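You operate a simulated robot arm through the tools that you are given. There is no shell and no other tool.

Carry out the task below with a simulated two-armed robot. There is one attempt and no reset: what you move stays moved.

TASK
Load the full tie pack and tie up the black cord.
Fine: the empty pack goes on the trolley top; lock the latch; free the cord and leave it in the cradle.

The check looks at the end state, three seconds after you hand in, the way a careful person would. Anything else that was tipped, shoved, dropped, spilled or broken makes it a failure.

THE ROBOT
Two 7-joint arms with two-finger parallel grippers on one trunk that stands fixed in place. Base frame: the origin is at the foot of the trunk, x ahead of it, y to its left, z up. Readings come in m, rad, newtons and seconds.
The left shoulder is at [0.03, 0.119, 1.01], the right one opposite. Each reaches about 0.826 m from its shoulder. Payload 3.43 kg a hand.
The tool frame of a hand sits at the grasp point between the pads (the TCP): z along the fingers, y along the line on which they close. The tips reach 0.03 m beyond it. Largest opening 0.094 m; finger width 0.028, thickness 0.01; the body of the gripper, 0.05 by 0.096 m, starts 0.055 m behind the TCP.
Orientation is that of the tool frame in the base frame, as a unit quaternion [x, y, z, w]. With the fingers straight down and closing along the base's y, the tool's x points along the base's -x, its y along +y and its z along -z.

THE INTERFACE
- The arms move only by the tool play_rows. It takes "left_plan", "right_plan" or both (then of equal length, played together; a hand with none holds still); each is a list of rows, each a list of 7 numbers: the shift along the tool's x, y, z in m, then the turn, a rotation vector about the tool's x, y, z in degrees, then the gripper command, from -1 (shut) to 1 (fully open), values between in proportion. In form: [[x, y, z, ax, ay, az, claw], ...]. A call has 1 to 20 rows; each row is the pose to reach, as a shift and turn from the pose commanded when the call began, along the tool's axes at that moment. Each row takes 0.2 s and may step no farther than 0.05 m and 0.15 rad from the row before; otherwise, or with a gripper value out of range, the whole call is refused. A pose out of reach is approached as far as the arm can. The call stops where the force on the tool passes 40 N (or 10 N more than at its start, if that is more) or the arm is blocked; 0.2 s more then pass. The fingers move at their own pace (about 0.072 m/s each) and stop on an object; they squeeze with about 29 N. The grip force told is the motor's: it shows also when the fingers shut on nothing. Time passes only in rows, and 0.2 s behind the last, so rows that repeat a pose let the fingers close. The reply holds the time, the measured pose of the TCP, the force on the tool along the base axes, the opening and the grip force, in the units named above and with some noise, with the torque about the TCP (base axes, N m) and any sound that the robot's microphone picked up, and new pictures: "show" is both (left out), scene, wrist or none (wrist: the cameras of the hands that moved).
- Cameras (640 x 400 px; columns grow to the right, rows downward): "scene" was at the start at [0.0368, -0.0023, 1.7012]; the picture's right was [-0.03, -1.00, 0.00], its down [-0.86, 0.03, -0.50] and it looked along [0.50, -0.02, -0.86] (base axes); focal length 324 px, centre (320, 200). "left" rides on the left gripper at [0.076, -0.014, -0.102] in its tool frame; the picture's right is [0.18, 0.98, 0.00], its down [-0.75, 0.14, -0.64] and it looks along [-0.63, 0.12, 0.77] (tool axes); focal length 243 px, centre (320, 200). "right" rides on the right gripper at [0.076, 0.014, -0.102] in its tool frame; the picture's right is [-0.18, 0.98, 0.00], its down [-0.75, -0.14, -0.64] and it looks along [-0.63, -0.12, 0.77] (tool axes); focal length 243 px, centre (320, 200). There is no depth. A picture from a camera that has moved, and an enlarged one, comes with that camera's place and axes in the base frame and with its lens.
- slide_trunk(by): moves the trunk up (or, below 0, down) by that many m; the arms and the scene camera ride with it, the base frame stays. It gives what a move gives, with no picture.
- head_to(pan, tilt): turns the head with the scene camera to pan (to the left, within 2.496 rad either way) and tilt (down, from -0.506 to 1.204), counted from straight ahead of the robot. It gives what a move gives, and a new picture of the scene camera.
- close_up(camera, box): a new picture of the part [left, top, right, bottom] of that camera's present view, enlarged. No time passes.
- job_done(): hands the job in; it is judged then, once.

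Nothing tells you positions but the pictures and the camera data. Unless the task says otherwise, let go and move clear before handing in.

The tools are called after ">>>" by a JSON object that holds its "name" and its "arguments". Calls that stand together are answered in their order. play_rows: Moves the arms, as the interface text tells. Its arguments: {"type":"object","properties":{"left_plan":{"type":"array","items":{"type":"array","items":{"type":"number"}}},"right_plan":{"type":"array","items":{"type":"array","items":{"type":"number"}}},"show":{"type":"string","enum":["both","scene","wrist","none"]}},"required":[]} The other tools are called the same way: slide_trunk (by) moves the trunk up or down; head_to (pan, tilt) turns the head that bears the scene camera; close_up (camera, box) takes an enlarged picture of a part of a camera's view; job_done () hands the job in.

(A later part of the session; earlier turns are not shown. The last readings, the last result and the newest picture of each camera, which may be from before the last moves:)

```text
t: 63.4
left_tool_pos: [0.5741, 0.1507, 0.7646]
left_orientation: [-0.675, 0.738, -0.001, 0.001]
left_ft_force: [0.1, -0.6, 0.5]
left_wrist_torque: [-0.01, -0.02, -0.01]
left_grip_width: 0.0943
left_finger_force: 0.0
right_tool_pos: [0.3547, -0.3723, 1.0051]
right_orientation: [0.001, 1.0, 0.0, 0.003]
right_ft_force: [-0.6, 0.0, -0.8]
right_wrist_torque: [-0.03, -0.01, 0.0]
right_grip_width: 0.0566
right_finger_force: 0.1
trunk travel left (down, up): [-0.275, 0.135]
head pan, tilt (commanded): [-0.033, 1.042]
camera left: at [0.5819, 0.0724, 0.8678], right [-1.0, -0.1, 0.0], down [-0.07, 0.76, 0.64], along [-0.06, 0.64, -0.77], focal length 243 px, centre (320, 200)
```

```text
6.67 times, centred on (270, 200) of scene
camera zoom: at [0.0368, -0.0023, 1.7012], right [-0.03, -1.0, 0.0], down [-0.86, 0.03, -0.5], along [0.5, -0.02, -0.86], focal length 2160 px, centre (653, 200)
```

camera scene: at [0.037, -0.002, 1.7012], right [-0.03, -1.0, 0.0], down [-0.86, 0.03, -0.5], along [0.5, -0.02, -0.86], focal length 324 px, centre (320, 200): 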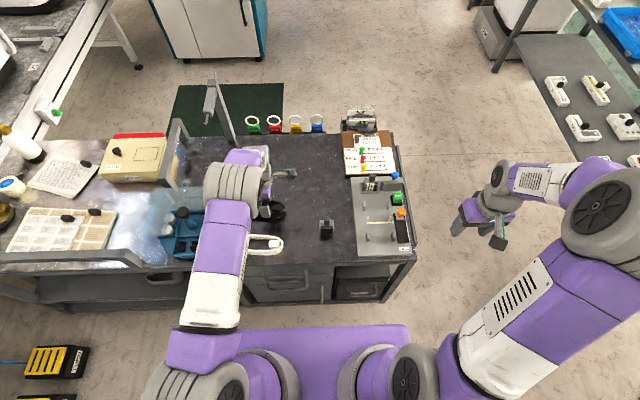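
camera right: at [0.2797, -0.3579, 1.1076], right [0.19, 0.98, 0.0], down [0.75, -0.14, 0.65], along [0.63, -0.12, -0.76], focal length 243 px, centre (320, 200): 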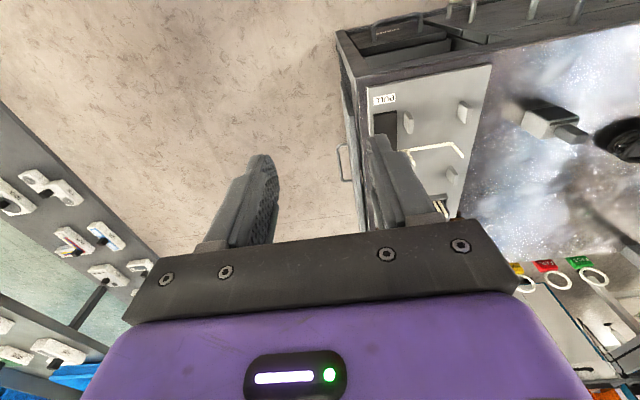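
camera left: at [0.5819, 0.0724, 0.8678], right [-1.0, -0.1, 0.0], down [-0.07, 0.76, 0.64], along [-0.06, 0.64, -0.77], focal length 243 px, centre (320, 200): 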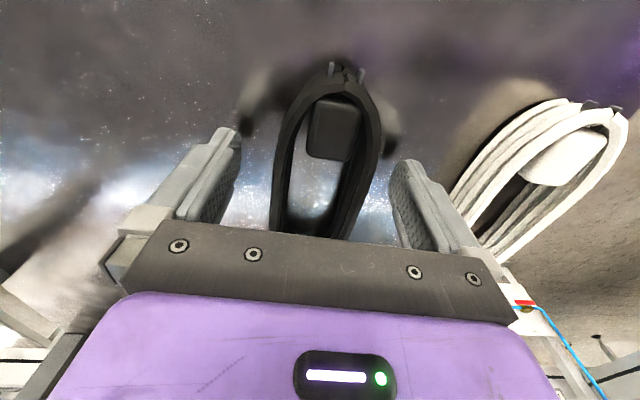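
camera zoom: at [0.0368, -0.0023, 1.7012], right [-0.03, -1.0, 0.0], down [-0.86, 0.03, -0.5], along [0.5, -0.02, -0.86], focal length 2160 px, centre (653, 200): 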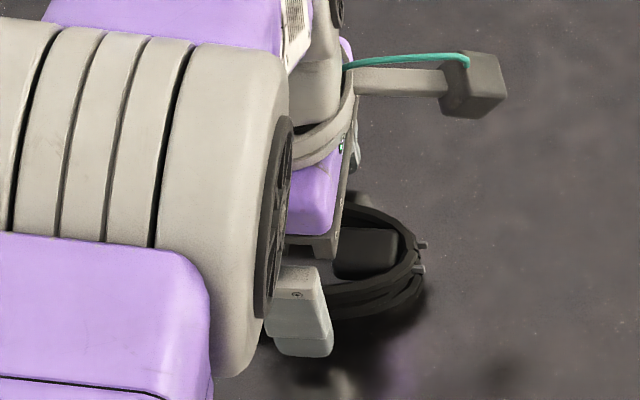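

>>> {"name": "play_rows", "arguments": {"left_plan": [[0, 0, 0.003, 0, 0, 0, 1], [0, 0, 0.006, 0, 0, 0, 1], [0, 0, 0.009, 0, 0, 0, 1]], "show": "wrist"}}

>>> {"name": "close_up", "arguments": {"camera": "left", "box": [180, 0, 460, 240]}}

```text
t: 64.2
left_tool_pos: [0.574, 0.1509, 0.7563]
left_orientation: [-0.675, 0.738, 0.0, 0.002]
left_ft_force: [0.1, -0.2, -0.2]
left_wrist_torque: [-0.01, 0.03, -0.03]
left_grip_width: 0.0939
left_finger_force: 0.0
right_tool_pos: [0.3548, -0.3713, 1.005]
right_orientation: [0.001, 1.0, 0.0, 0.002]
right_ft_force: [-0.4, 0.7, -0.5]
right_wrist_torque: [0.0, 0.01, 0.0]
right_grip_width: 0.0563
right_finger_force: 0.0
trunk travel left (down, up): [-0.275, 0.135]
head pan, tilt (commanded): [-0.033, 1.042]
camera left: at [0.5822, 0.073, 0.8595], right [-1.0, -0.1, 0.0], down [-0.07, 0.76, 0.64], along [-0.06, 0.64, -0.77], focal length 243 px, centre (320, 200)
```

left: 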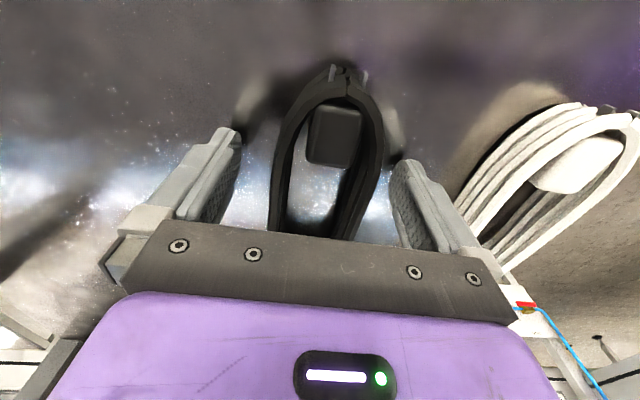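

```text
1.67 times, centred on (320, 120) of left
camera zoom: at [0.5822, 0.073, 0.8595], right [-1.0, -0.1, 0.0], down [-0.07, 0.76, 0.64], along [-0.06, 0.64, -0.77], focal length 404 px, centre (320, 333)
```

zoom: 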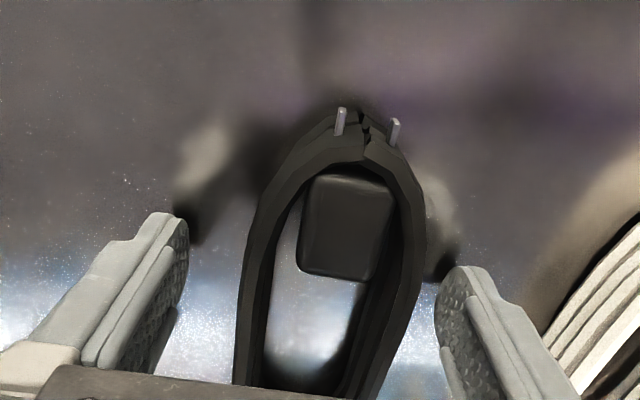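

The fingertips are just above the table on both sides of the coil. I'll close on it.

>>> {"name": "play_rows", "arguments": {"left_plan": [[0, 0, 0, 0, 0, 0, 0.6], [0, 0, 0, 0, 0, 0, 0.3], [0, 0, 0, 0, 0, 0, 0], [0, 0, 0, 0, 0, 0, -0.4], [0, 0, 0, 0, 0, 0, -0.4]], "show": "wrist"}}

>>> {"name": "close_up", "arguments": {"camera": "left", "box": [180, 0, 460, 240]}}

```text
t: 65.4
left_tool_pos: [0.574, 0.1491, 0.7567]
left_orientation: [-0.675, 0.738, 0.002, 0.0]
left_ft_force: [-3.4, -0.5, 2.0]
left_wrist_torque: [-0.01, 0.07, -0.02]
left_grip_width: 0.0639
left_finger_force: 29.0
right_tool_pos: [0.3549, -0.3719, 1.0061]
right_orientation: [0.001, 1.0, 0.0, 0.003]
right_ft_force: [0.1, -0.2, 0.1]
right_wrist_torque: [0.04, 0.0, -0.01]
right_grip_width: 0.0564
right_finger_force: 0.0
trunk travel left (down, up): [-0.275, 0.135]
head pan, tilt (commanded): [-0.033, 1.042]
camera left: at [0.5818, 0.0729, 0.8597], right [-1.0, -0.1, 0.0], down [-0.07, 0.76, 0.64], along [-0.06, 0.64, -0.77], focal length 243 px, centre (320, 200)
```

left: 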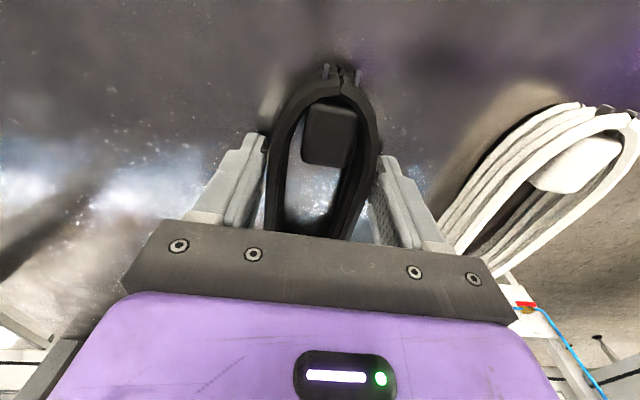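

```text
1.67 times, centred on (320, 120) of left
camera zoom: at [0.5818, 0.0729, 0.8597], right [-1.0, -0.1, 0.0], down [-0.07, 0.76, 0.64], along [-0.06, 0.64, -0.77], focal length 404 px, centre (320, 333)
```

zoom: 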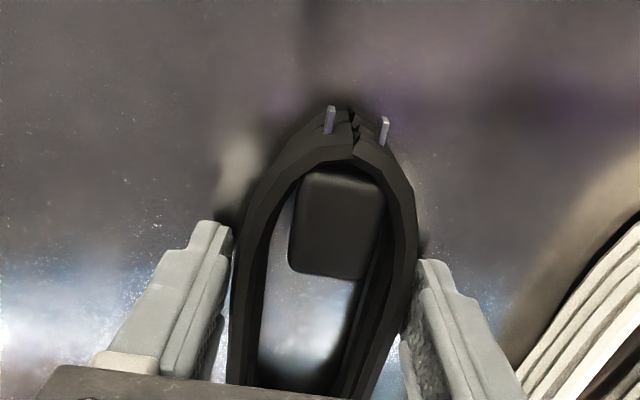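

The coil is held at 0.064 m wide. I'll lift slowly and check it stays level.

>>> {"name": "play_rows", "arguments": {"left_plan": [[0, 0, -0.01, 0, 0, 0, -0.4], [0, 0, -0.025, 0, 0, 0, -0.4], [0, 0, -0.045, 0, 0, 0, -0.4], [0, 0, -0.07, 0, 0, 0, -0.4], [0, 0, -0.1, 0, 0, 0, -0.4]], "show": "both"}}

>>> {"name": "close_up", "arguments": {"camera": "left", "box": [180, 0, 460, 240]}}

>>> {"name": "close_up", "arguments": {"camera": "scene", "box": [220, 140, 320, 240]}}

```text
t: 66.6
left_tool_pos: [0.5698, 0.1496, 0.8555]
left_orientation: [-0.674, 0.738, 0.001, 0.0]
left_ft_force: [0.0, 0.3, -0.4]
left_wrist_torque: [-0.03, -0.04, -0.03]
left_grip_width: 0.028
left_finger_force: 0.1
right_tool_pos: [0.3551, -0.3723, 1.0064]
right_orientation: [0.001, 1.0, 0.0, 0.003]
right_ft_force: [-0.3, 0.5, 0.3]
right_wrist_torque: [0.02, -0.01, -0.03]
right_grip_width: 0.0564
right_finger_force: 0.0
trunk travel left (down, up): [-0.275, 0.135]
head pan, tilt (commanded): [-0.033, 1.042]
camera scene: at [0.0361, -0.0025, 1.7012], right [-0.03, -1.0, 0.0], down [-0.86, 0.03, -0.5], along [0.5, -0.02, -0.86], focal length 324 px, centre (320, 200)
camera left: at [0.5782, 0.0722, 0.9588], right [-1.0, -0.1, 0.0], down [-0.07, 0.76, 0.64], along [-0.06, 0.64, -0.77], focal length 243 px, centre (320, 200)
```

scene: 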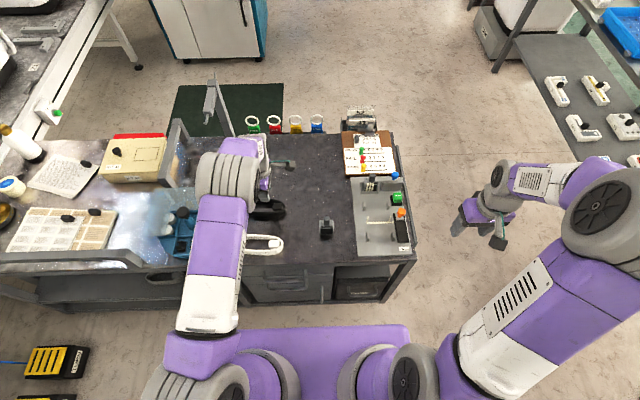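
left: 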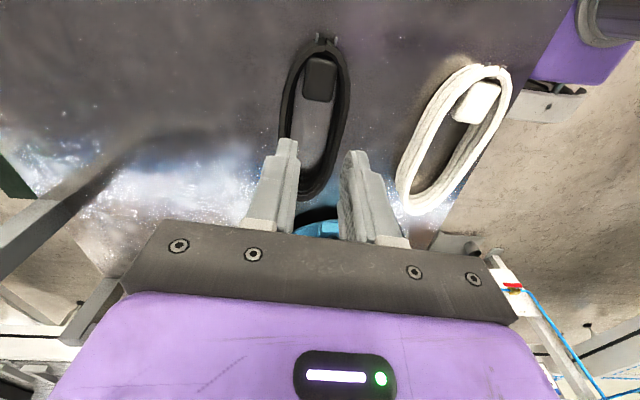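

```text
1.67 times, centred on (320, 120) of left
camera zoom: at [0.5782, 0.0722, 0.9588], right [-1.0, -0.1, 0.0], down [-0.07, 0.76, 0.64], along [-0.06, 0.64, -0.77], focal length 404 px, centre (320, 333)
```

zoom: 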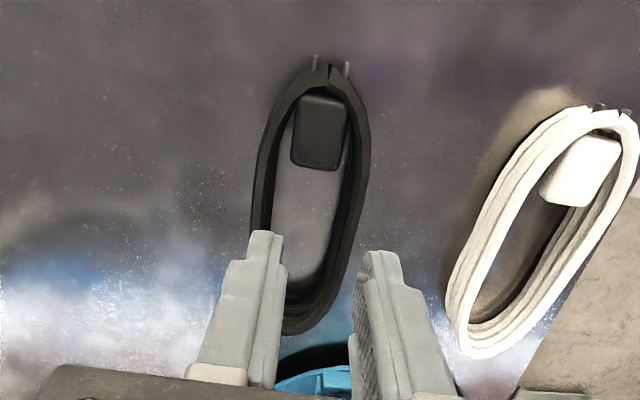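

```text
4.00 times, centred on (270, 190) of scene
camera zoom: at [0.0361, -0.0025, 1.7012], right [-0.03, -1.0, 0.0], down [-0.86, 0.03, -0.5], along [0.5, -0.02, -0.86], focal length 1296 px, centre (520, 240)
```

zoom: 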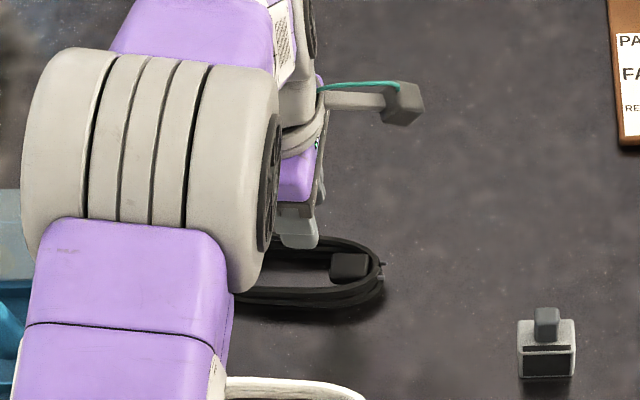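

The coil slipped out of that wide grip and stays on the table, essentially unmoved. I'll instead pinch one long-side strand, one finger inside the loop and one outside, on the side near the robot and away from the plug. Moving above (0.5525, 0.197).

>>> {"name": "play_rows", "arguments": {"left_plan": [[0, 0, -0.01, 0, 0, 0, -0.277], [-0.02, 0.01, -0.005, 0, 0, -1, -0.277], [-0.0457, 0.0213, 0.01, 0, 0, -1.8, -0.277], [-0.0457, 0.0213, 0.03, 0, 0, -1.8, -0.277], [-0.0457, 0.0213, 0.04, 0, 0, -1.8, -0.277]], "show": "wrist"}}

>>> {"name": "close_up", "arguments": {"camera": "left", "box": [200, 0, 440, 240]}}

```text
t: 67.8
left_tool_pos: [0.5552, 0.1948, 0.8167]
left_orientation: [-0.686, 0.728, 0.001, 0.001]
left_ft_force: [-0.2, -0.4, -1.0]
left_wrist_torque: [0.0, -0.02, -0.01]
left_grip_width: 0.0337
left_finger_force: 0.1
right_tool_pos: [0.3552, -0.373, 1.006]
right_orientation: [0.002, 1.0, 0.001, 0.002]
right_ft_force: [0.4, 0.6, -0.1]
right_wrist_torque: [-0.01, 0.01, 0.02]
right_grip_width: 0.0564
right_finger_force: 0.0
trunk travel left (down, up): [-0.275, 0.135]
head pan, tilt (commanded): [-0.033, 1.042]
camera left: at [0.5668, 0.1187, 0.9193], right [-0.99, -0.13, 0.0], down [-0.1, 0.76, 0.64], along [-0.08, 0.64, -0.77], focal length 243 px, centre (320, 200)
```

left: 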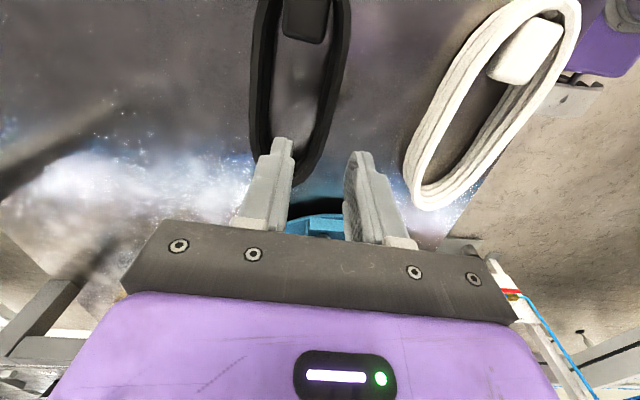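

```text
1.67 times, centred on (320, 120) of left
camera zoom: at [0.5668, 0.1187, 0.9193], right [-0.99, -0.13, 0.0], down [-0.1, 0.76, 0.64], along [-0.08, 0.64, -0.77], focal length 404 px, centre (320, 333)
```

zoom: 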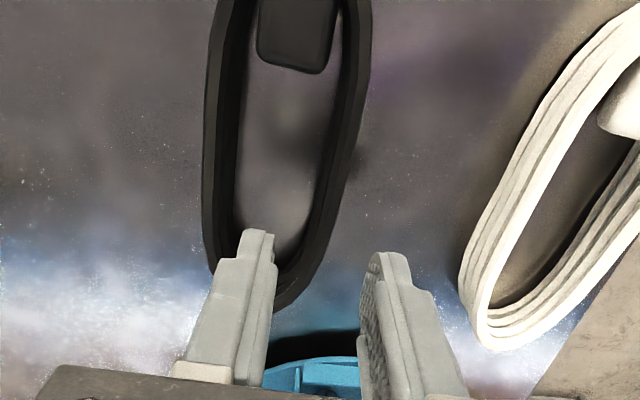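

The strand near the robot spans about x 0.5475–0.5576 and the loop opening is 0.037 m wide, so the inner finger fits. I'll centre on it and lower.

>>> {"name": "play_rows", "arguments": {"left_plan": [[0, 0.0025, 0.015, 0, 0, 0, -0.277], [0, 0.0025, 0.035, 0, 0, 0, -0.277], [0, 0.0025, 0.047, 0, 0, 0, -0.277], [0, 0.0025, 0.055, 0, 0, 0, -0.277]], "show": "wrist"}}

>>> {"name": "close_up", "arguments": {"camera": "left", "box": [200, 0, 440, 240]}}

```text
t: 68.6
left_tool_pos: [0.5587, 0.197, 0.7814]
left_orientation: [-0.687, 0.727, -0.004, 0.003]
left_ft_force: [-13.1, -1.4, 26.8]
left_wrist_torque: [-0.08, 0.05, -0.02]
left_grip_width: 0.0256
left_finger_force: 0.1
right_tool_pos: [0.3538, -0.372, 1.0056]
right_orientation: [0.002, 1.0, 0.001, 0.003]
right_ft_force: [0.8, 0.6, -0.9]
right_wrist_torque: [-0.01, 0.02, -0.03]
right_grip_width: 0.0562
right_finger_force: 0.1
trunk travel left (down, up): [-0.275, 0.135]
head pan, tilt (commanded): [-0.033, 1.042]
stopped in row 3 (left hand): the force on the tool passed its limit at 47 N (the readings are from after the stop); the commanded pose is now the measured one
camera left: at [0.5677, 0.1195, 0.8848], right [-0.99, -0.13, -0.01], down [-0.1, 0.76, 0.64], along [-0.07, 0.64, -0.77], focal length 243 px, centre (320, 200)
```

left: 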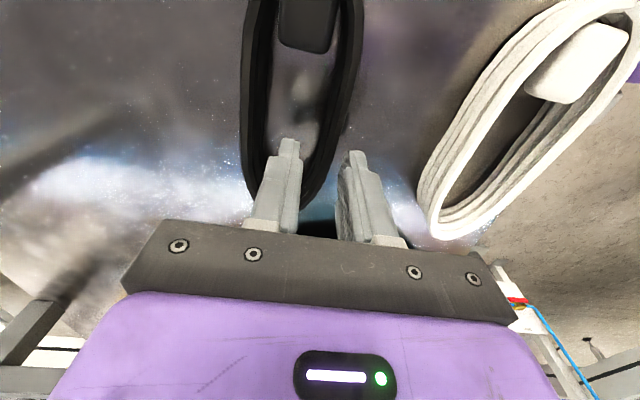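

```text
1.67 times, centred on (320, 120) of left
camera zoom: at [0.5677, 0.1195, 0.8848], right [-0.99, -0.13, -0.01], down [-0.1, 0.76, 0.64], along [-0.07, 0.64, -0.77], focal length 404 px, centre (320, 333)
```

zoom: 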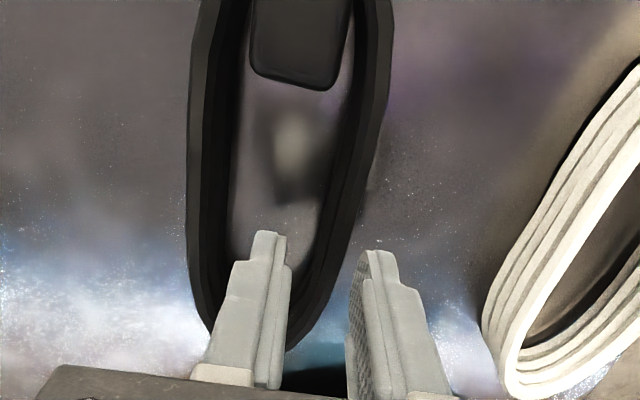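

A finger corner touched the loop's curved end at z about 0.781. I'll rise and shift the grip 15 mm toward the loop's middle, where the opening is wider, with a narrower opening.

>>> {"name": "play_rows", "arguments": {"left_plan": [[0, 0, -0.015, 0, 0, 0, -0.277], [0, 0, -0.03, 0, 0, 0, -0.383], [0.0152, 0.0024, -0.03, 0, 0, 0, -0.383], [0.0152, 0.0024, -0.02, 0, 0, 0, -0.383]], "show": "wrist"}}

>>> {"name": "close_up", "arguments": {"camera": "left", "box": [200, 0, 440, 240]}}

```text
t: 69.6
left_tool_pos: [0.5552, 0.1813, 0.7988]
left_orientation: [-0.686, 0.727, -0.002, 0.003]
left_ft_force: [0.0, -0.8, -0.2]
left_wrist_torque: [0.0, 0.02, 0.05]
left_grip_width: 0.0287
left_finger_force: 0.0
right_tool_pos: [0.3561, -0.371, 1.0052]
right_orientation: [0.0, 1.0, 0.0, 0.002]
right_ft_force: [0.2, -0.4, -0.4]
right_wrist_torque: [0.01, 0.02, 0.01]
right_grip_width: 0.0564
right_finger_force: 0.1
trunk travel left (down, up): [-0.275, 0.135]
head pan, tilt (commanded): [-0.033, 1.042]
camera left: at [0.5653, 0.1045, 0.9006], right [-0.99, -0.13, -0.01], down [-0.1, 0.76, 0.64], along [-0.07, 0.64, -0.77], focal length 243 px, centre (320, 200)
```

left: 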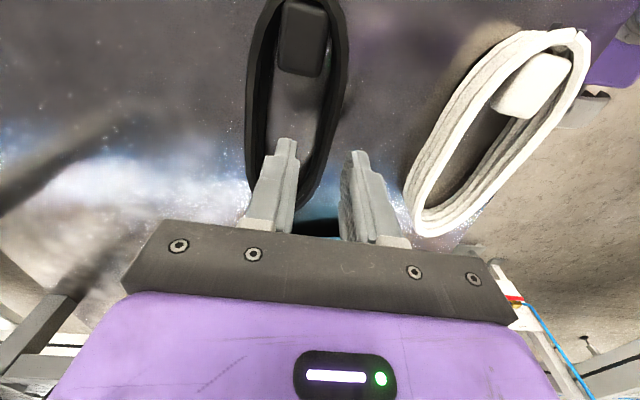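

```text
1.67 times, centred on (320, 120) of left
camera zoom: at [0.5653, 0.1045, 0.9006], right [-0.99, -0.13, -0.01], down [-0.1, 0.76, 0.64], along [-0.07, 0.64, -0.77], focal length 404 px, centre (320, 333)
```

zoom: 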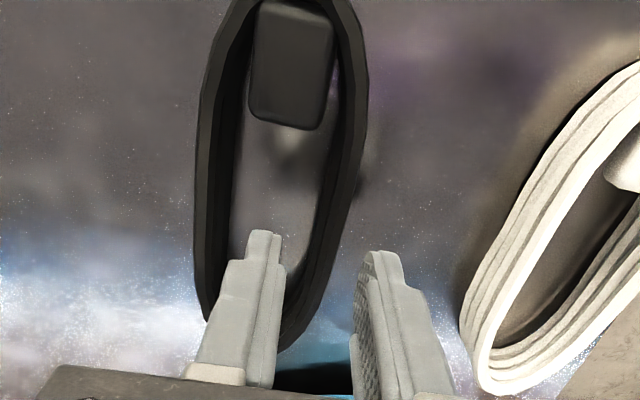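

>>> {"name": "close_up", "arguments": {"camera": "left", "box": [240, 60, 360, 180]}}

```text
3.33 times, centred on (300, 120) of left
camera zoom: at [0.5653, 0.1045, 0.9006], right [-0.99, -0.13, -0.01], down [-0.1, 0.76, 0.64], along [-0.07, 0.64, -0.77], focal length 809 px, centre (387, 467)
```

zoom: 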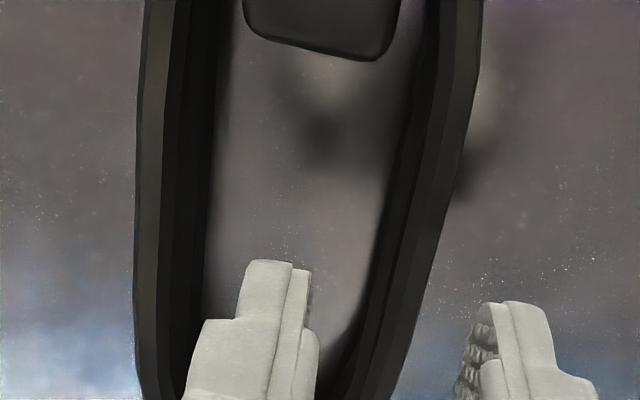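

The strand is at x about 0.551–0.557 here and the opening runs to 0.599, so the inner finger has room. Lowering.

>>> {"name": "play_rows", "arguments": {"left_plan": [[0, 0, 0.012, 0, 0, 0, -0.383], [0, 0, 0.022, 0, 0, 0, -0.383], [0, 0, 0.03, 0, 0, 0, -0.383], [0, 0, 0.036, 0, 0, 0, -0.383], [0, 0, 0.041, 0, 0, 0, -0.383]], "show": "wrist"}}

>>> {"name": "close_up", "arguments": {"camera": "left", "box": [240, 60, 360, 180]}}

```text
t: 70.3
left_tool_pos: [0.5608, 0.1823, 0.7814]
left_orientation: [-0.686, 0.728, -0.008, 0.007]
left_ft_force: [-15.7, -1.2, 29.3]
left_wrist_torque: [-0.14, 0.13, 0.0]
left_grip_width: 0.02
left_finger_force: 0.0
right_tool_pos: [0.3542, -0.3723, 1.0054]
right_orientation: [0.001, 1.0, 0.001, 0.003]
right_ft_force: [1.2, -0.9, -0.6]
right_wrist_torque: [-0.03, 0.05, -0.02]
right_grip_width: 0.0564
right_finger_force: 0.1
trunk travel left (down, up): [-0.275, 0.135]
head pan, tilt (commanded): [-0.033, 1.042]
stopped in row 3 (left hand): the force on the tool passed its limit at 46 N (the readings are from after the stop); the commanded pose is now the measured one
camera left: at [0.5686, 0.1052, 0.8847], right [-0.99, -0.13, -0.02], down [-0.11, 0.76, 0.64], along [-0.06, 0.64, -0.77], focal length 243 px, centre (320, 200)
```

left: 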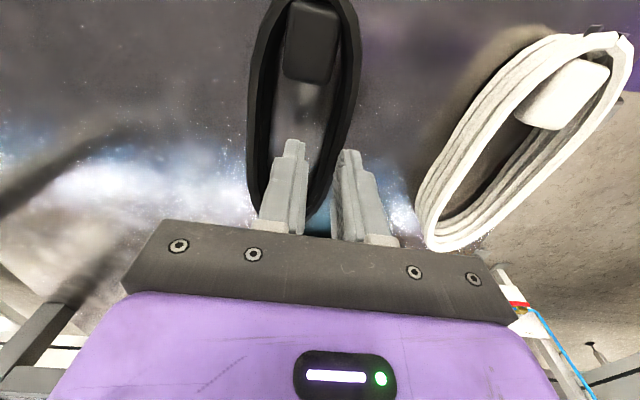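

```text
3.33 times, centred on (300, 120) of left
camera zoom: at [0.5686, 0.1052, 0.8847], right [-0.99, -0.13, -0.02], down [-0.11, 0.76, 0.64], along [-0.06, 0.64, -0.77], focal length 809 px, centre (387, 467)
```

zoom: 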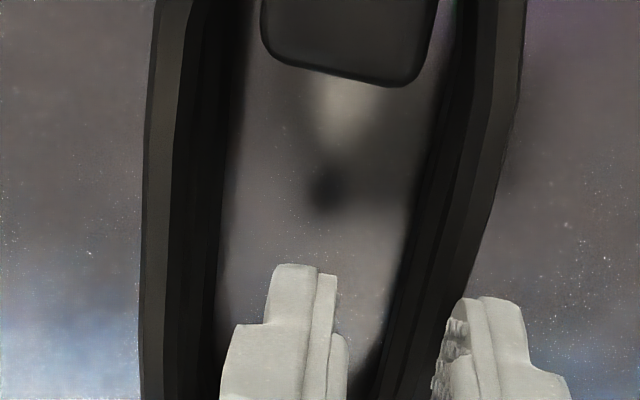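

Both attempts stopped at the same height (tips at z 0.751), so the loop's interior behaves as solid. The coil has to be held across its width, but nearer its middle, where the sides are parallel and the weight is balanced. I'll rise and re-measure the coil.

>>> {"name": "play_rows", "arguments": {"left_plan": [[0, 0, -0.02, 0, 0, 0, -0.383], [0, 0, -0.045, 0, 0, 0, 0], [0.024, -0.008, -0.065, 0, 0, 0, 0.5], [0.0491, -0.0168, -0.08, 0, 0, 0, 1], [0.0491, -0.0168, -0.08, 0, 0, 0, 1]], "show": "wrist"}}

>>> {"name": "close_up", "arguments": {"camera": "left", "box": [220, 0, 420, 200]}}

```text
t: 71.5
left_tool_pos: [0.5726, 0.1315, 0.8573]
left_orientation: [-0.687, 0.726, -0.006, 0.008]
left_ft_force: [0.6, 0.0, 0.7]
left_wrist_torque: [0.01, -0.02, 0.0]
left_grip_width: 0.0937
left_finger_force: 0.1
right_tool_pos: [0.3552, -0.371, 1.005]
right_orientation: [0.001, 1.0, 0.0, 0.003]
right_ft_force: [0.3, 0.5, 0.3]
right_wrist_torque: [-0.01, -0.02, 0.03]
right_grip_width: 0.0565
right_finger_force: 0.0
trunk travel left (down, up): [-0.275, 0.135]
head pan, tilt (commanded): [-0.033, 1.042]
camera left: at [0.5805, 0.0556, 0.9604], right [-0.99, -0.13, -0.02], down [-0.11, 0.76, 0.64], along [-0.07, 0.64, -0.77], focal length 243 px, centre (320, 200)
```

left: 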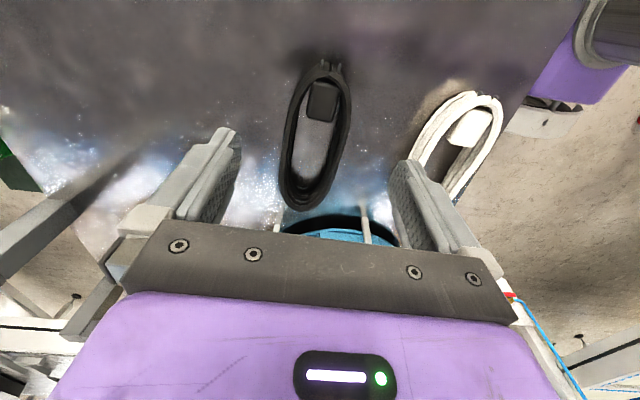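

```text
2.00 times, centred on (320, 100) of left
camera zoom: at [0.5805, 0.0556, 0.9604], right [-0.99, -0.13, -0.02], down [-0.11, 0.76, 0.64], along [-0.07, 0.64, -0.77], focal length 485 px, centre (320, 400)
```

zoom: 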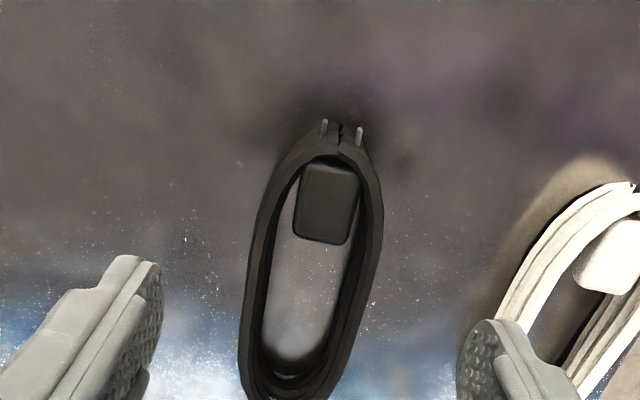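

The coil is centred near (0.574, 0.173) and nearly parallel to y. I'll grip with the pads covering its widest point, centred at y about 0.161, keeping the fingers vertical.

>>> {"name": "play_rows", "arguments": {"left_plan": [[-0.015, 0, 0.01, -0.6, 0, -0.8, 1], [-0.0295, 0, 0.03, -1.1, 0, -1.5, 1], [-0.0295, 0, 0.055, -1.1, 0, -1.5, 1], [-0.0295, 0, 0.08, -1.1, 0, -1.5, 1], [-0.0295, 0, 0.092, -1.1, 0, -1.5, 1], [-0.0295, 0, 0.0995, -1.1, 0, -1.5, 1]], "show": "wrist"}}

>>> {"name": "close_up", "arguments": {"camera": "left", "box": [180, 0, 460, 240]}}

```text
t: 72.9
left_tool_pos: [0.5766, 0.1635, 0.7579]
left_orientation: [-0.696, 0.718, 0.0, 0.002]
left_ft_force: [-0.1, -0.4, 0.6]
left_wrist_torque: [0.03, -0.01, 0.0]
left_grip_width: 0.094
left_finger_force: 0.0
right_tool_pos: [0.3543, -0.3716, 1.0052]
right_orientation: [0.0, 1.0, 0.0, 0.003]
right_ft_force: [0.5, -0.2, 0.1]
right_wrist_torque: [0.0, -0.02, 0.0]
right_grip_width: 0.0562
right_finger_force: 0.2
trunk travel left (down, up): [-0.275, 0.135]
head pan, tilt (commanded): [-0.033, 1.042]
camera left: at [0.5896, 0.0865, 0.8616], right [-0.99, -0.15, 0.0], down [-0.12, 0.76, 0.64], along [-0.1, 0.64, -0.77], focal length 243 px, centre (320, 200)
```

left: 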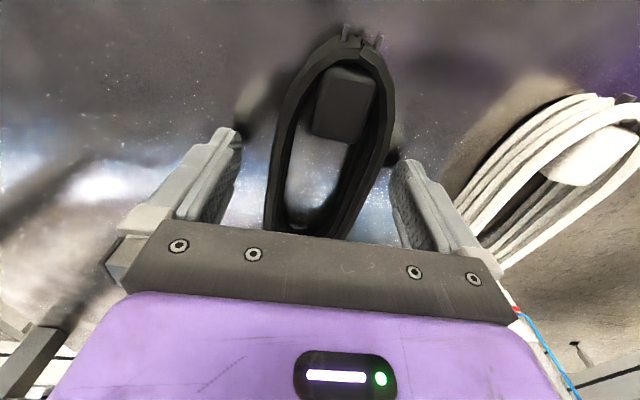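

```text
1.67 times, centred on (320, 120) of left
camera zoom: at [0.5896, 0.0865, 0.8616], right [-0.99, -0.15, 0.0], down [-0.12, 0.76, 0.64], along [-0.1, 0.64, -0.77], focal length 404 px, centre (320, 333)
```

zoom: 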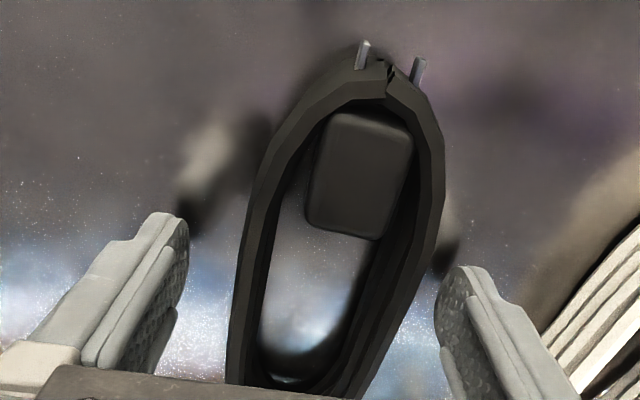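

>>> {"name": "play_rows", "arguments": {"left_plan": [[0, 0, 0.0, 0, 0, 0, 0.6], [0, 0, 0.0, 0, 0, 0, 0.3], [0, 0, 0.0, 0, 0, 0, -0.2], [0, 0, 0.0, 0, 0, 0, -1], [0, 0, 0.0, 0, 0, 0, -1], [0, 0, 0.0, 0, 0, 0, -1], [0, 0, -0.005, 0, 0, 0, -1], [0, 0, -0.01, 0, 0, 0, -1], [0, 0, -0.015, 0, 0, 0, -1]], "show": "wrist"}}

>>> {"name": "close_up", "arguments": {"camera": "left", "box": [180, 0, 460, 240]}}

```text
t: 74.9
left_tool_pos: [0.5778, 0.1614, 0.7743]
left_orientation: [-0.696, 0.718, 0.0, 0.0]
left_ft_force: [0.1, -0.2, -1.9]
left_wrist_torque: [-0.03, 0.02, 0.04]
left_grip_width: 0.0586
left_finger_force: 28.7
right_tool_pos: [0.3559, -0.371, 1.0048]
right_orientation: [0.001, 1.0, 0.0, 0.003]
right_ft_force: [-0.7, 0.1, 0.1]
right_wrist_torque: [0.03, -0.01, 0.0]
right_grip_width: 0.0563
right_finger_force: 0.0
trunk travel left (down, up): [-0.275, 0.135]
head pan, tilt (commanded): [-0.033, 1.042]
camera left: at [0.5907, 0.0849, 0.8765], right [-0.99, -0.15, 0.0], down [-0.12, 0.76, 0.64], along [-0.1, 0.64, -0.77], focal length 243 px, centre (320, 200)
```

left: 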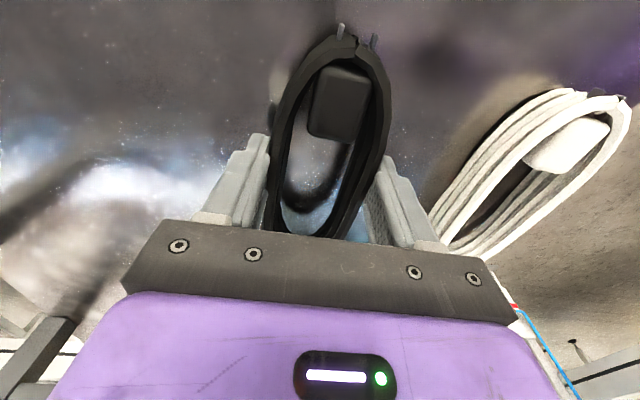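

```text
1.67 times, centred on (320, 120) of left
camera zoom: at [0.5907, 0.0849, 0.8765], right [-0.99, -0.15, 0.0], down [-0.12, 0.76, 0.64], along [-0.1, 0.64, -0.77], focal length 404 px, centre (320, 333)
```

zoom: 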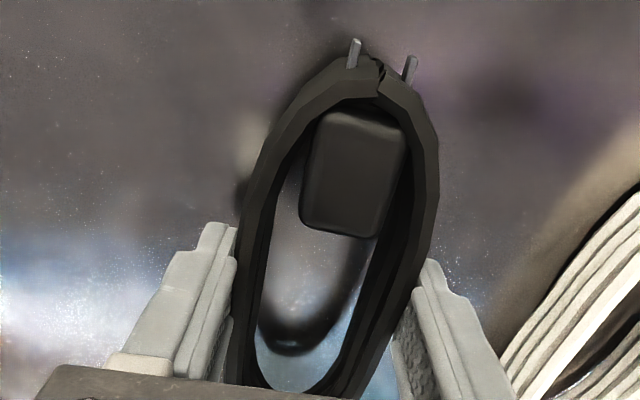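

It holds now at 0.0586 m, with the coil level and weighing about 2 N. Lifting further.

>>> {"name": "play_rows", "arguments": {"left_plan": [[0, 0, -0.015, 0, 0, 0, -1], [0, 0, -0.03, 0, 0, 0, -1], [0, 0, -0.05, 0, 0, 0, -1], [0, 0, -0.07, 0, 0, 0, -1], [0, 0, -0.09, 0, 0, 0, -1], [0, 0, -0.11, 0, 0, 0, -1]], "show": "both"}}

>>> {"name": "close_up", "arguments": {"camera": "left", "box": [180, 0, 460, 240]}}

>>> {"name": "close_up", "arguments": {"camera": "scene", "box": [220, 120, 340, 240]}}

```text
t: 76.3
left_tool_pos: [0.5766, 0.1631, 0.8842]
left_orientation: [-0.695, 0.719, 0.002, 0.002]
left_ft_force: [0.2, -0.1, -1.2]
left_wrist_torque: [-0.03, -0.03, -0.01]
left_grip_width: 0.0583
left_finger_force: 29.0
right_tool_pos: [0.3549, -0.3716, 1.0043]
right_orientation: [0.0, 1.0, 0.0, 0.003]
right_ft_force: [0.6, 1.0, 0.2]
right_wrist_torque: [-0.02, 0.02, 0.02]
right_grip_width: 0.0564
right_finger_force: 0.1
trunk travel left (down, up): [-0.275, 0.135]
head pan, tilt (commanded): [-0.033, 1.042]
camera scene: at [0.0367, -0.0024, 1.7012], right [-0.03, -1.0, 0.0], down [-0.86, 0.03, -0.5], along [0.5, -0.02, -0.86], focal length 324 px, centre (320, 200)
camera left: at [0.5887, 0.0853, 0.9865], right [-0.99, -0.15, 0.0], down [-0.12, 0.76, 0.64], along [-0.1, 0.64, -0.76], focal length 243 px, centre (320, 200)
```

scene: 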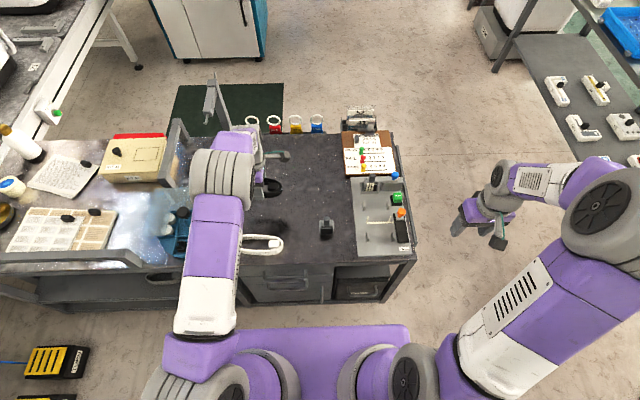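
left: 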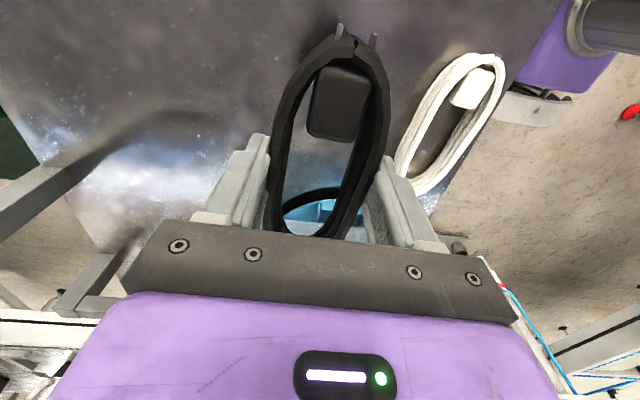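

```text
1.67 times, centred on (320, 120) of left
camera zoom: at [0.5887, 0.0853, 0.9865], right [-0.99, -0.15, 0.0], down [-0.12, 0.76, 0.64], along [-0.1, 0.64, -0.76], focal length 404 px, centre (320, 333)
```

zoom: 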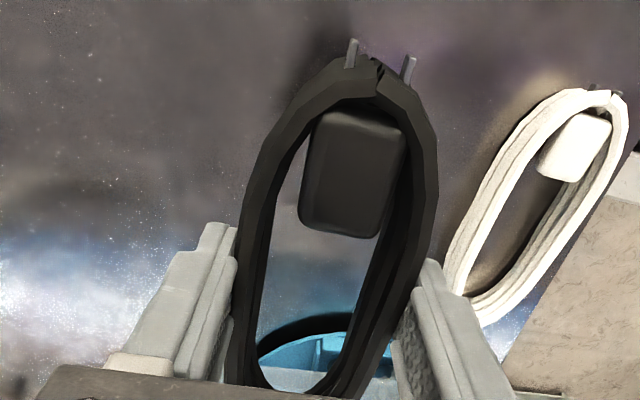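

```text
3.33 times, centred on (280, 180) of scene
camera zoom: at [0.0367, -0.0024, 1.7012], right [-0.03, -1.0, 0.0], down [-0.86, 0.03, -0.5], along [0.5, -0.02, -0.86], focal length 1080 px, centre (453, 267)
```

zoom: 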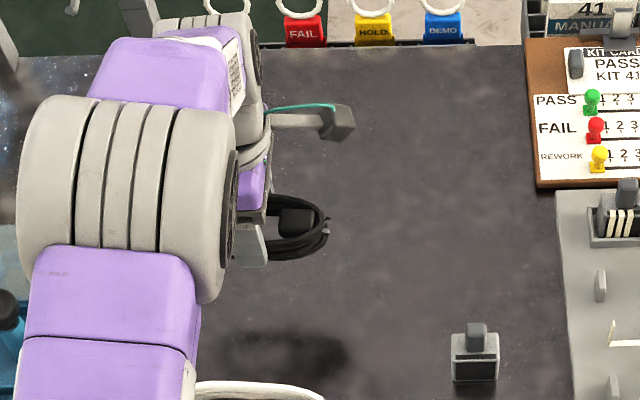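

The coil is securely held. I'll carry it toward the cradle while turning it 90° so its long axis lies along x, and move the right arm slightly further away.

>>> {"name": "play_rows", "arguments": {"left_plan": [[0.0307, 0.0058, -0.01, 0, 0, 7.3, -1], [0.0614, 0.0115, -0.02, 0, 0, 14.7, -1], [0.0921, 0.0173, -0.02, 0, 0, 22, -1], [0.1228, 0.023, -0.02, 0, 0, 29.3, -1], [0.1535, 0.0288, -0.02, 0, 0, 36.7, -1], [0.1842, 0.0345, -0.02, 0, 0, 44, -1]], "right_plan": [[0.01, -0.01, -0.01, 0, 0, 0, 0.2], [0.02, -0.02, -0.02, 0, 0, 0, 0.2], [0.03, -0.03, -0.03, 0, 0, 0, 0.2], [0.04, -0.04, -0.04, 0, 0, 0, 0.2], [0.045, -0.045, -0.045, 0, 0, 0, 0.2], [0.045, -0.045, -0.045, 0, 0, 0, 0.2]], "show": "scene"}}

```text
t: 77.7
left_tool_pos: [0.5359, -0.0223, 0.905]
left_orientation: [-0.374, 0.927, 0.001, 0.001]
left_ft_force: [-0.4, 0.2, -1.2]
left_wrist_torque: [0.03, 0.06, 0.0]
left_grip_width: 0.058
left_finger_force: 29.0
right_tool_pos: [0.3111, -0.4162, 1.0495]
right_orientation: [0.001, 1.0, 0.001, 0.003]
right_ft_force: [0.1, 0.1, 0.2]
right_wrist_torque: [0.01, 0.02, -0.03]
right_grip_width: 0.0562
right_finger_force: 0.2
trunk travel left (down, up): [-0.275, 0.135]
head pan, tilt (commanded): [-0.033, 1.042]
camera scene: at [0.0372, -0.0029, 1.7012], right [-0.03, -1.0, 0.0], down [-0.86, 0.03, -0.5], along [0.5, -0.02, -0.86], focal length 324 px, centre (320, 200)
```

scene: 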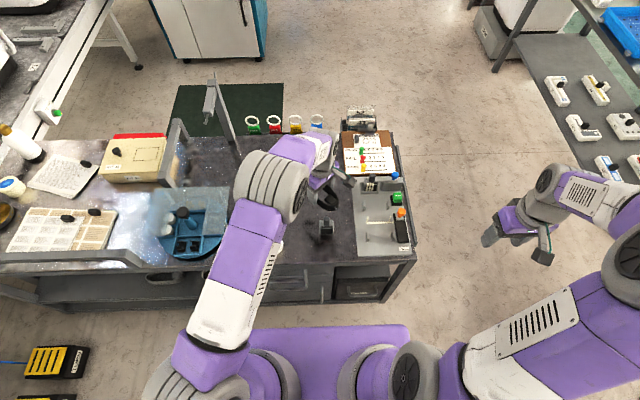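

>>> {"name": "play_rows", "arguments": {"left_plan": [[0.0258, -0.017, 0, 0, 0, 7.3, -1], [0.0515, -0.0339, 0, 0, 0, 14.7, -1], [0.0773, -0.0509, 0, 0, 0, 22, -1], [0.1031, -0.0679, 0, 0, 0, 29.3, -1], [0.1288, -0.0848, 0, 0, 0, 36.7, -1], [0.1546, -0.1018, 0, 0, 0, 44, -1]], "show": "both"}}

>>> {"name": "close_up", "arguments": {"camera": "left", "box": [160, 0, 480, 240]}}

>>> {"name": "close_up", "arguments": {"camera": "scene", "box": [320, 150, 430, 270]}}

```text
t: 79.1
left_tool_pos: [0.4955, -0.2018, 0.9041]
left_orientation: [0.0, 1.0, 0.002, 0.0]
left_ft_force: [-0.2, 0.4, -0.9]
left_wrist_torque: [0.01, 0.0, -0.02]
left_grip_width: 0.0577
left_finger_force: 29.4
right_tool_pos: [0.31, -0.4157, 1.0488]
right_orientation: [0.001, 1.0, 0.002, 0.002]
right_ft_force: [0.9, -0.7, 0.1]
right_wrist_torque: [0.0, 0.02, -0.01]
right_grip_width: 0.0564
right_finger_force: 0.2
trunk travel left (down, up): [-0.275, 0.135]
head pan, tilt (commanded): [-0.033, 1.042]
camera scene: at [0.0369, -0.0031, 1.7012], right [-0.03, -1.0, 0.0], down [-0.86, 0.03, -0.5], along [0.5, -0.02, -0.86], focal length 324 px, centre (320, 200)
camera left: at [0.4207, -0.2161, 1.0068], right [-0.18, 0.98, 0.0], down [0.75, 0.14, 0.64], along [0.63, 0.12, -0.77], focal length 243 px, centre (320, 200)
```

scene: 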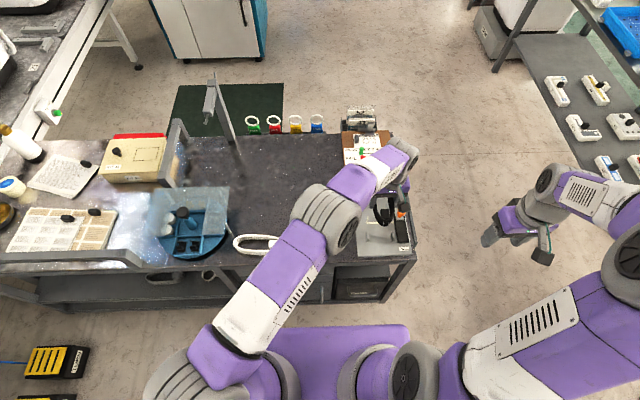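
left: 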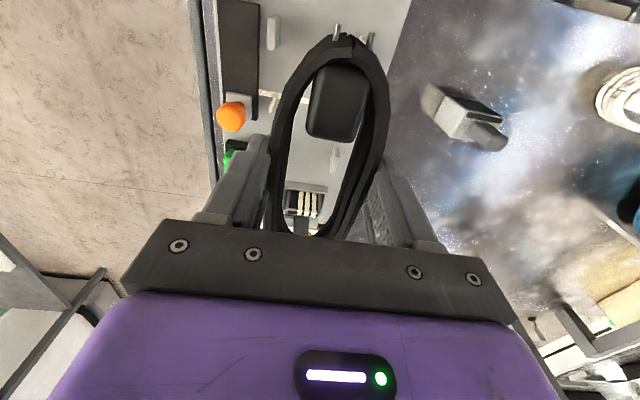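

```text
1.67 times, centred on (320, 120) of left
camera zoom: at [0.4207, -0.2161, 1.0068], right [-0.18, 0.98, 0.0], down [0.75, 0.14, 0.64], along [0.63, 0.12, -0.77], focal length 404 px, centre (320, 333)
```

zoom: 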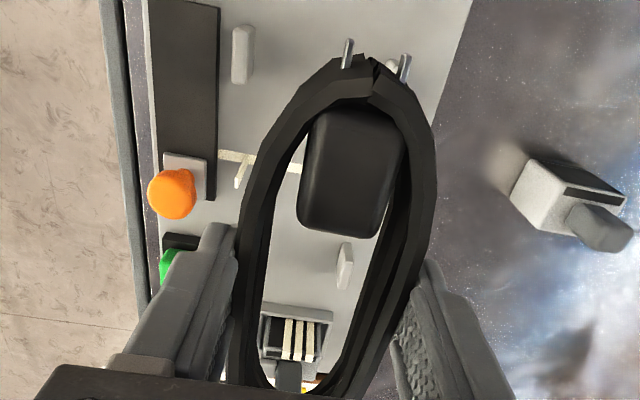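

```text
3.33 times, centred on (375, 210) of scene
camera zoom: at [0.0369, -0.0031, 1.7012], right [-0.03, -1.0, 0.0], down [-0.86, 0.03, -0.5], along [0.5, -0.02, -0.86], focal length 1080 px, centre (137, 167)
```

zoom: 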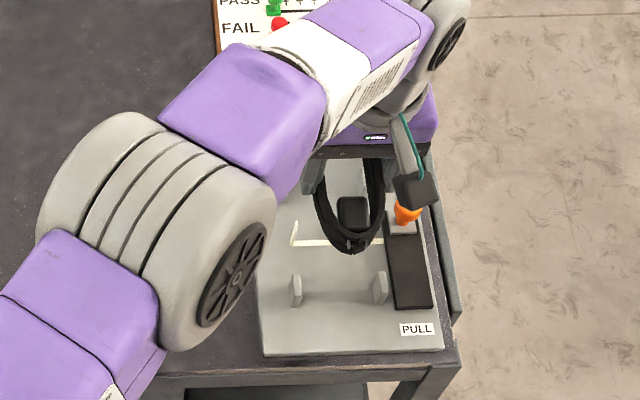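

The coil is above the cradle. From several views the cradle centre is about (0.511, -0.2105), with the tie standing at x 0.510. I'll aim the grip at (0.490, -0.2105) so the fingers pass between the near posts and the tie, and lower partway.

>>> {"name": "play_rows", "arguments": {"left_plan": [[0.003, -0.0045, 0.005, 0, 0, 0, -1], [0.0055, -0.0087, 0.01, 0, 0, 0, -1], [0.0055, -0.0087, 0.03, 0, 0, 0, -1], [0.0055, -0.0087, 0.05, 0, 0, 0, -1], [0.0055, -0.0087, 0.065, 0, 0, 0, -1]], "show": "both"}}

>>> {"name": "close_up", "arguments": {"camera": "left", "box": [160, 0, 480, 240]}}

>>> {"name": "close_up", "arguments": {"camera": "scene", "box": [340, 170, 430, 270]}}

>>> {"name": "close_up", "arguments": {"camera": "right", "box": [300, 0, 600, 250]}}

```text
t: 80.3
left_tool_pos: [0.4918, -0.2131, 0.8372]
left_orientation: [-0.002, 1.0, 0.0, 0.0]
left_ft_force: [-0.4, 0.6, -1.7]
left_wrist_torque: [0.0, 0.01, 0.01]
left_grip_width: 0.0581
left_finger_force: 29.2
right_tool_pos: [0.3097, -0.4147, 1.049]
right_orientation: [0.001, 1.0, 0.0, 0.003]
right_ft_force: [-0.9, -0.1, -0.1]
right_wrist_torque: [-0.02, 0.0, 0.01]
right_grip_width: 0.0567
right_finger_force: 0.0
trunk travel left (down, up): [-0.275, 0.135]
head pan, tilt (commanded): [-0.033, 1.042]
camera scene: at [0.0372, -0.0026, 1.7012], right [-0.03, -1.0, 0.0], down [-0.86, 0.03, -0.5], along [0.5, -0.02, -0.86], focal length 324 px, centre (320, 200)
camera left: at [0.4163, -0.2257, 0.9405], right [-0.19, 0.98, 0.0], down [0.75, 0.14, 0.64], along [0.63, 0.12, -0.77], focal length 243 px, centre (320, 200)
```

scene: 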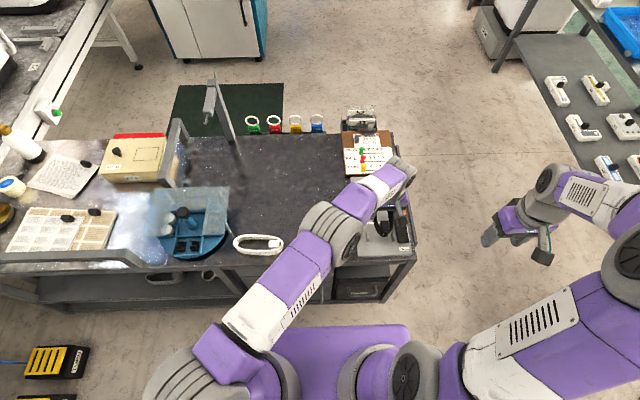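
left: 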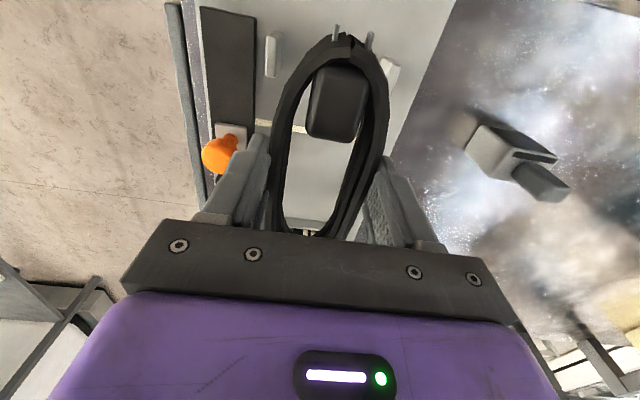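

```text
1.67 times, centred on (320, 120) of left
camera zoom: at [0.4163, -0.2257, 0.9405], right [-0.19, 0.98, 0.0], down [0.75, 0.14, 0.64], along [0.63, 0.12, -0.77], focal length 404 px, centre (320, 333)
```

zoom: 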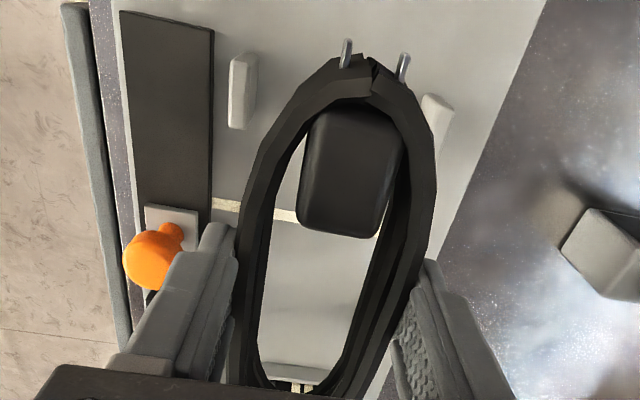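

```text
4.00 times, centred on (385, 220) of scene
camera zoom: at [0.0372, -0.0026, 1.7012], right [-0.03, -1.0, 0.0], down [-0.86, 0.03, -0.5], along [0.5, -0.02, -0.86], focal length 1296 px, centre (60, 120)
```

zoom: 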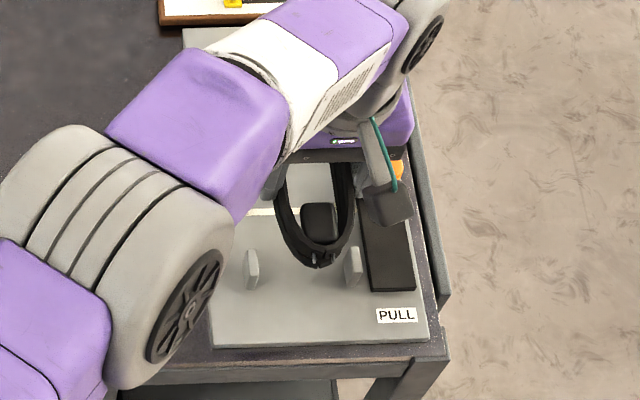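

```text
1.60 times, centred on (450, 125) of right
camera zoom: at [0.2341, -0.4016, 1.1516], right [0.19, 0.98, 0.0], down [0.75, -0.14, 0.65], along [0.63, -0.12, -0.76], focal length 388 px, centre (112, 320)
```

zoom: 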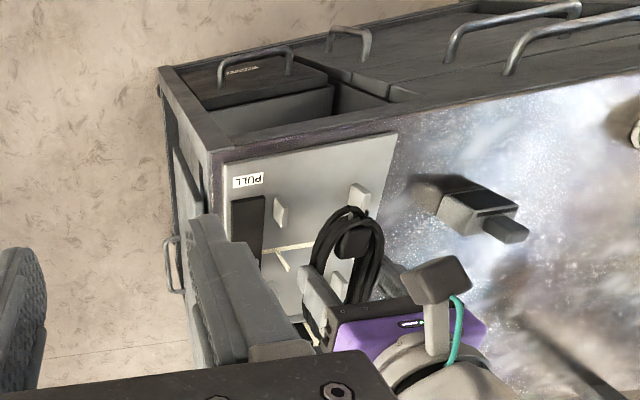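

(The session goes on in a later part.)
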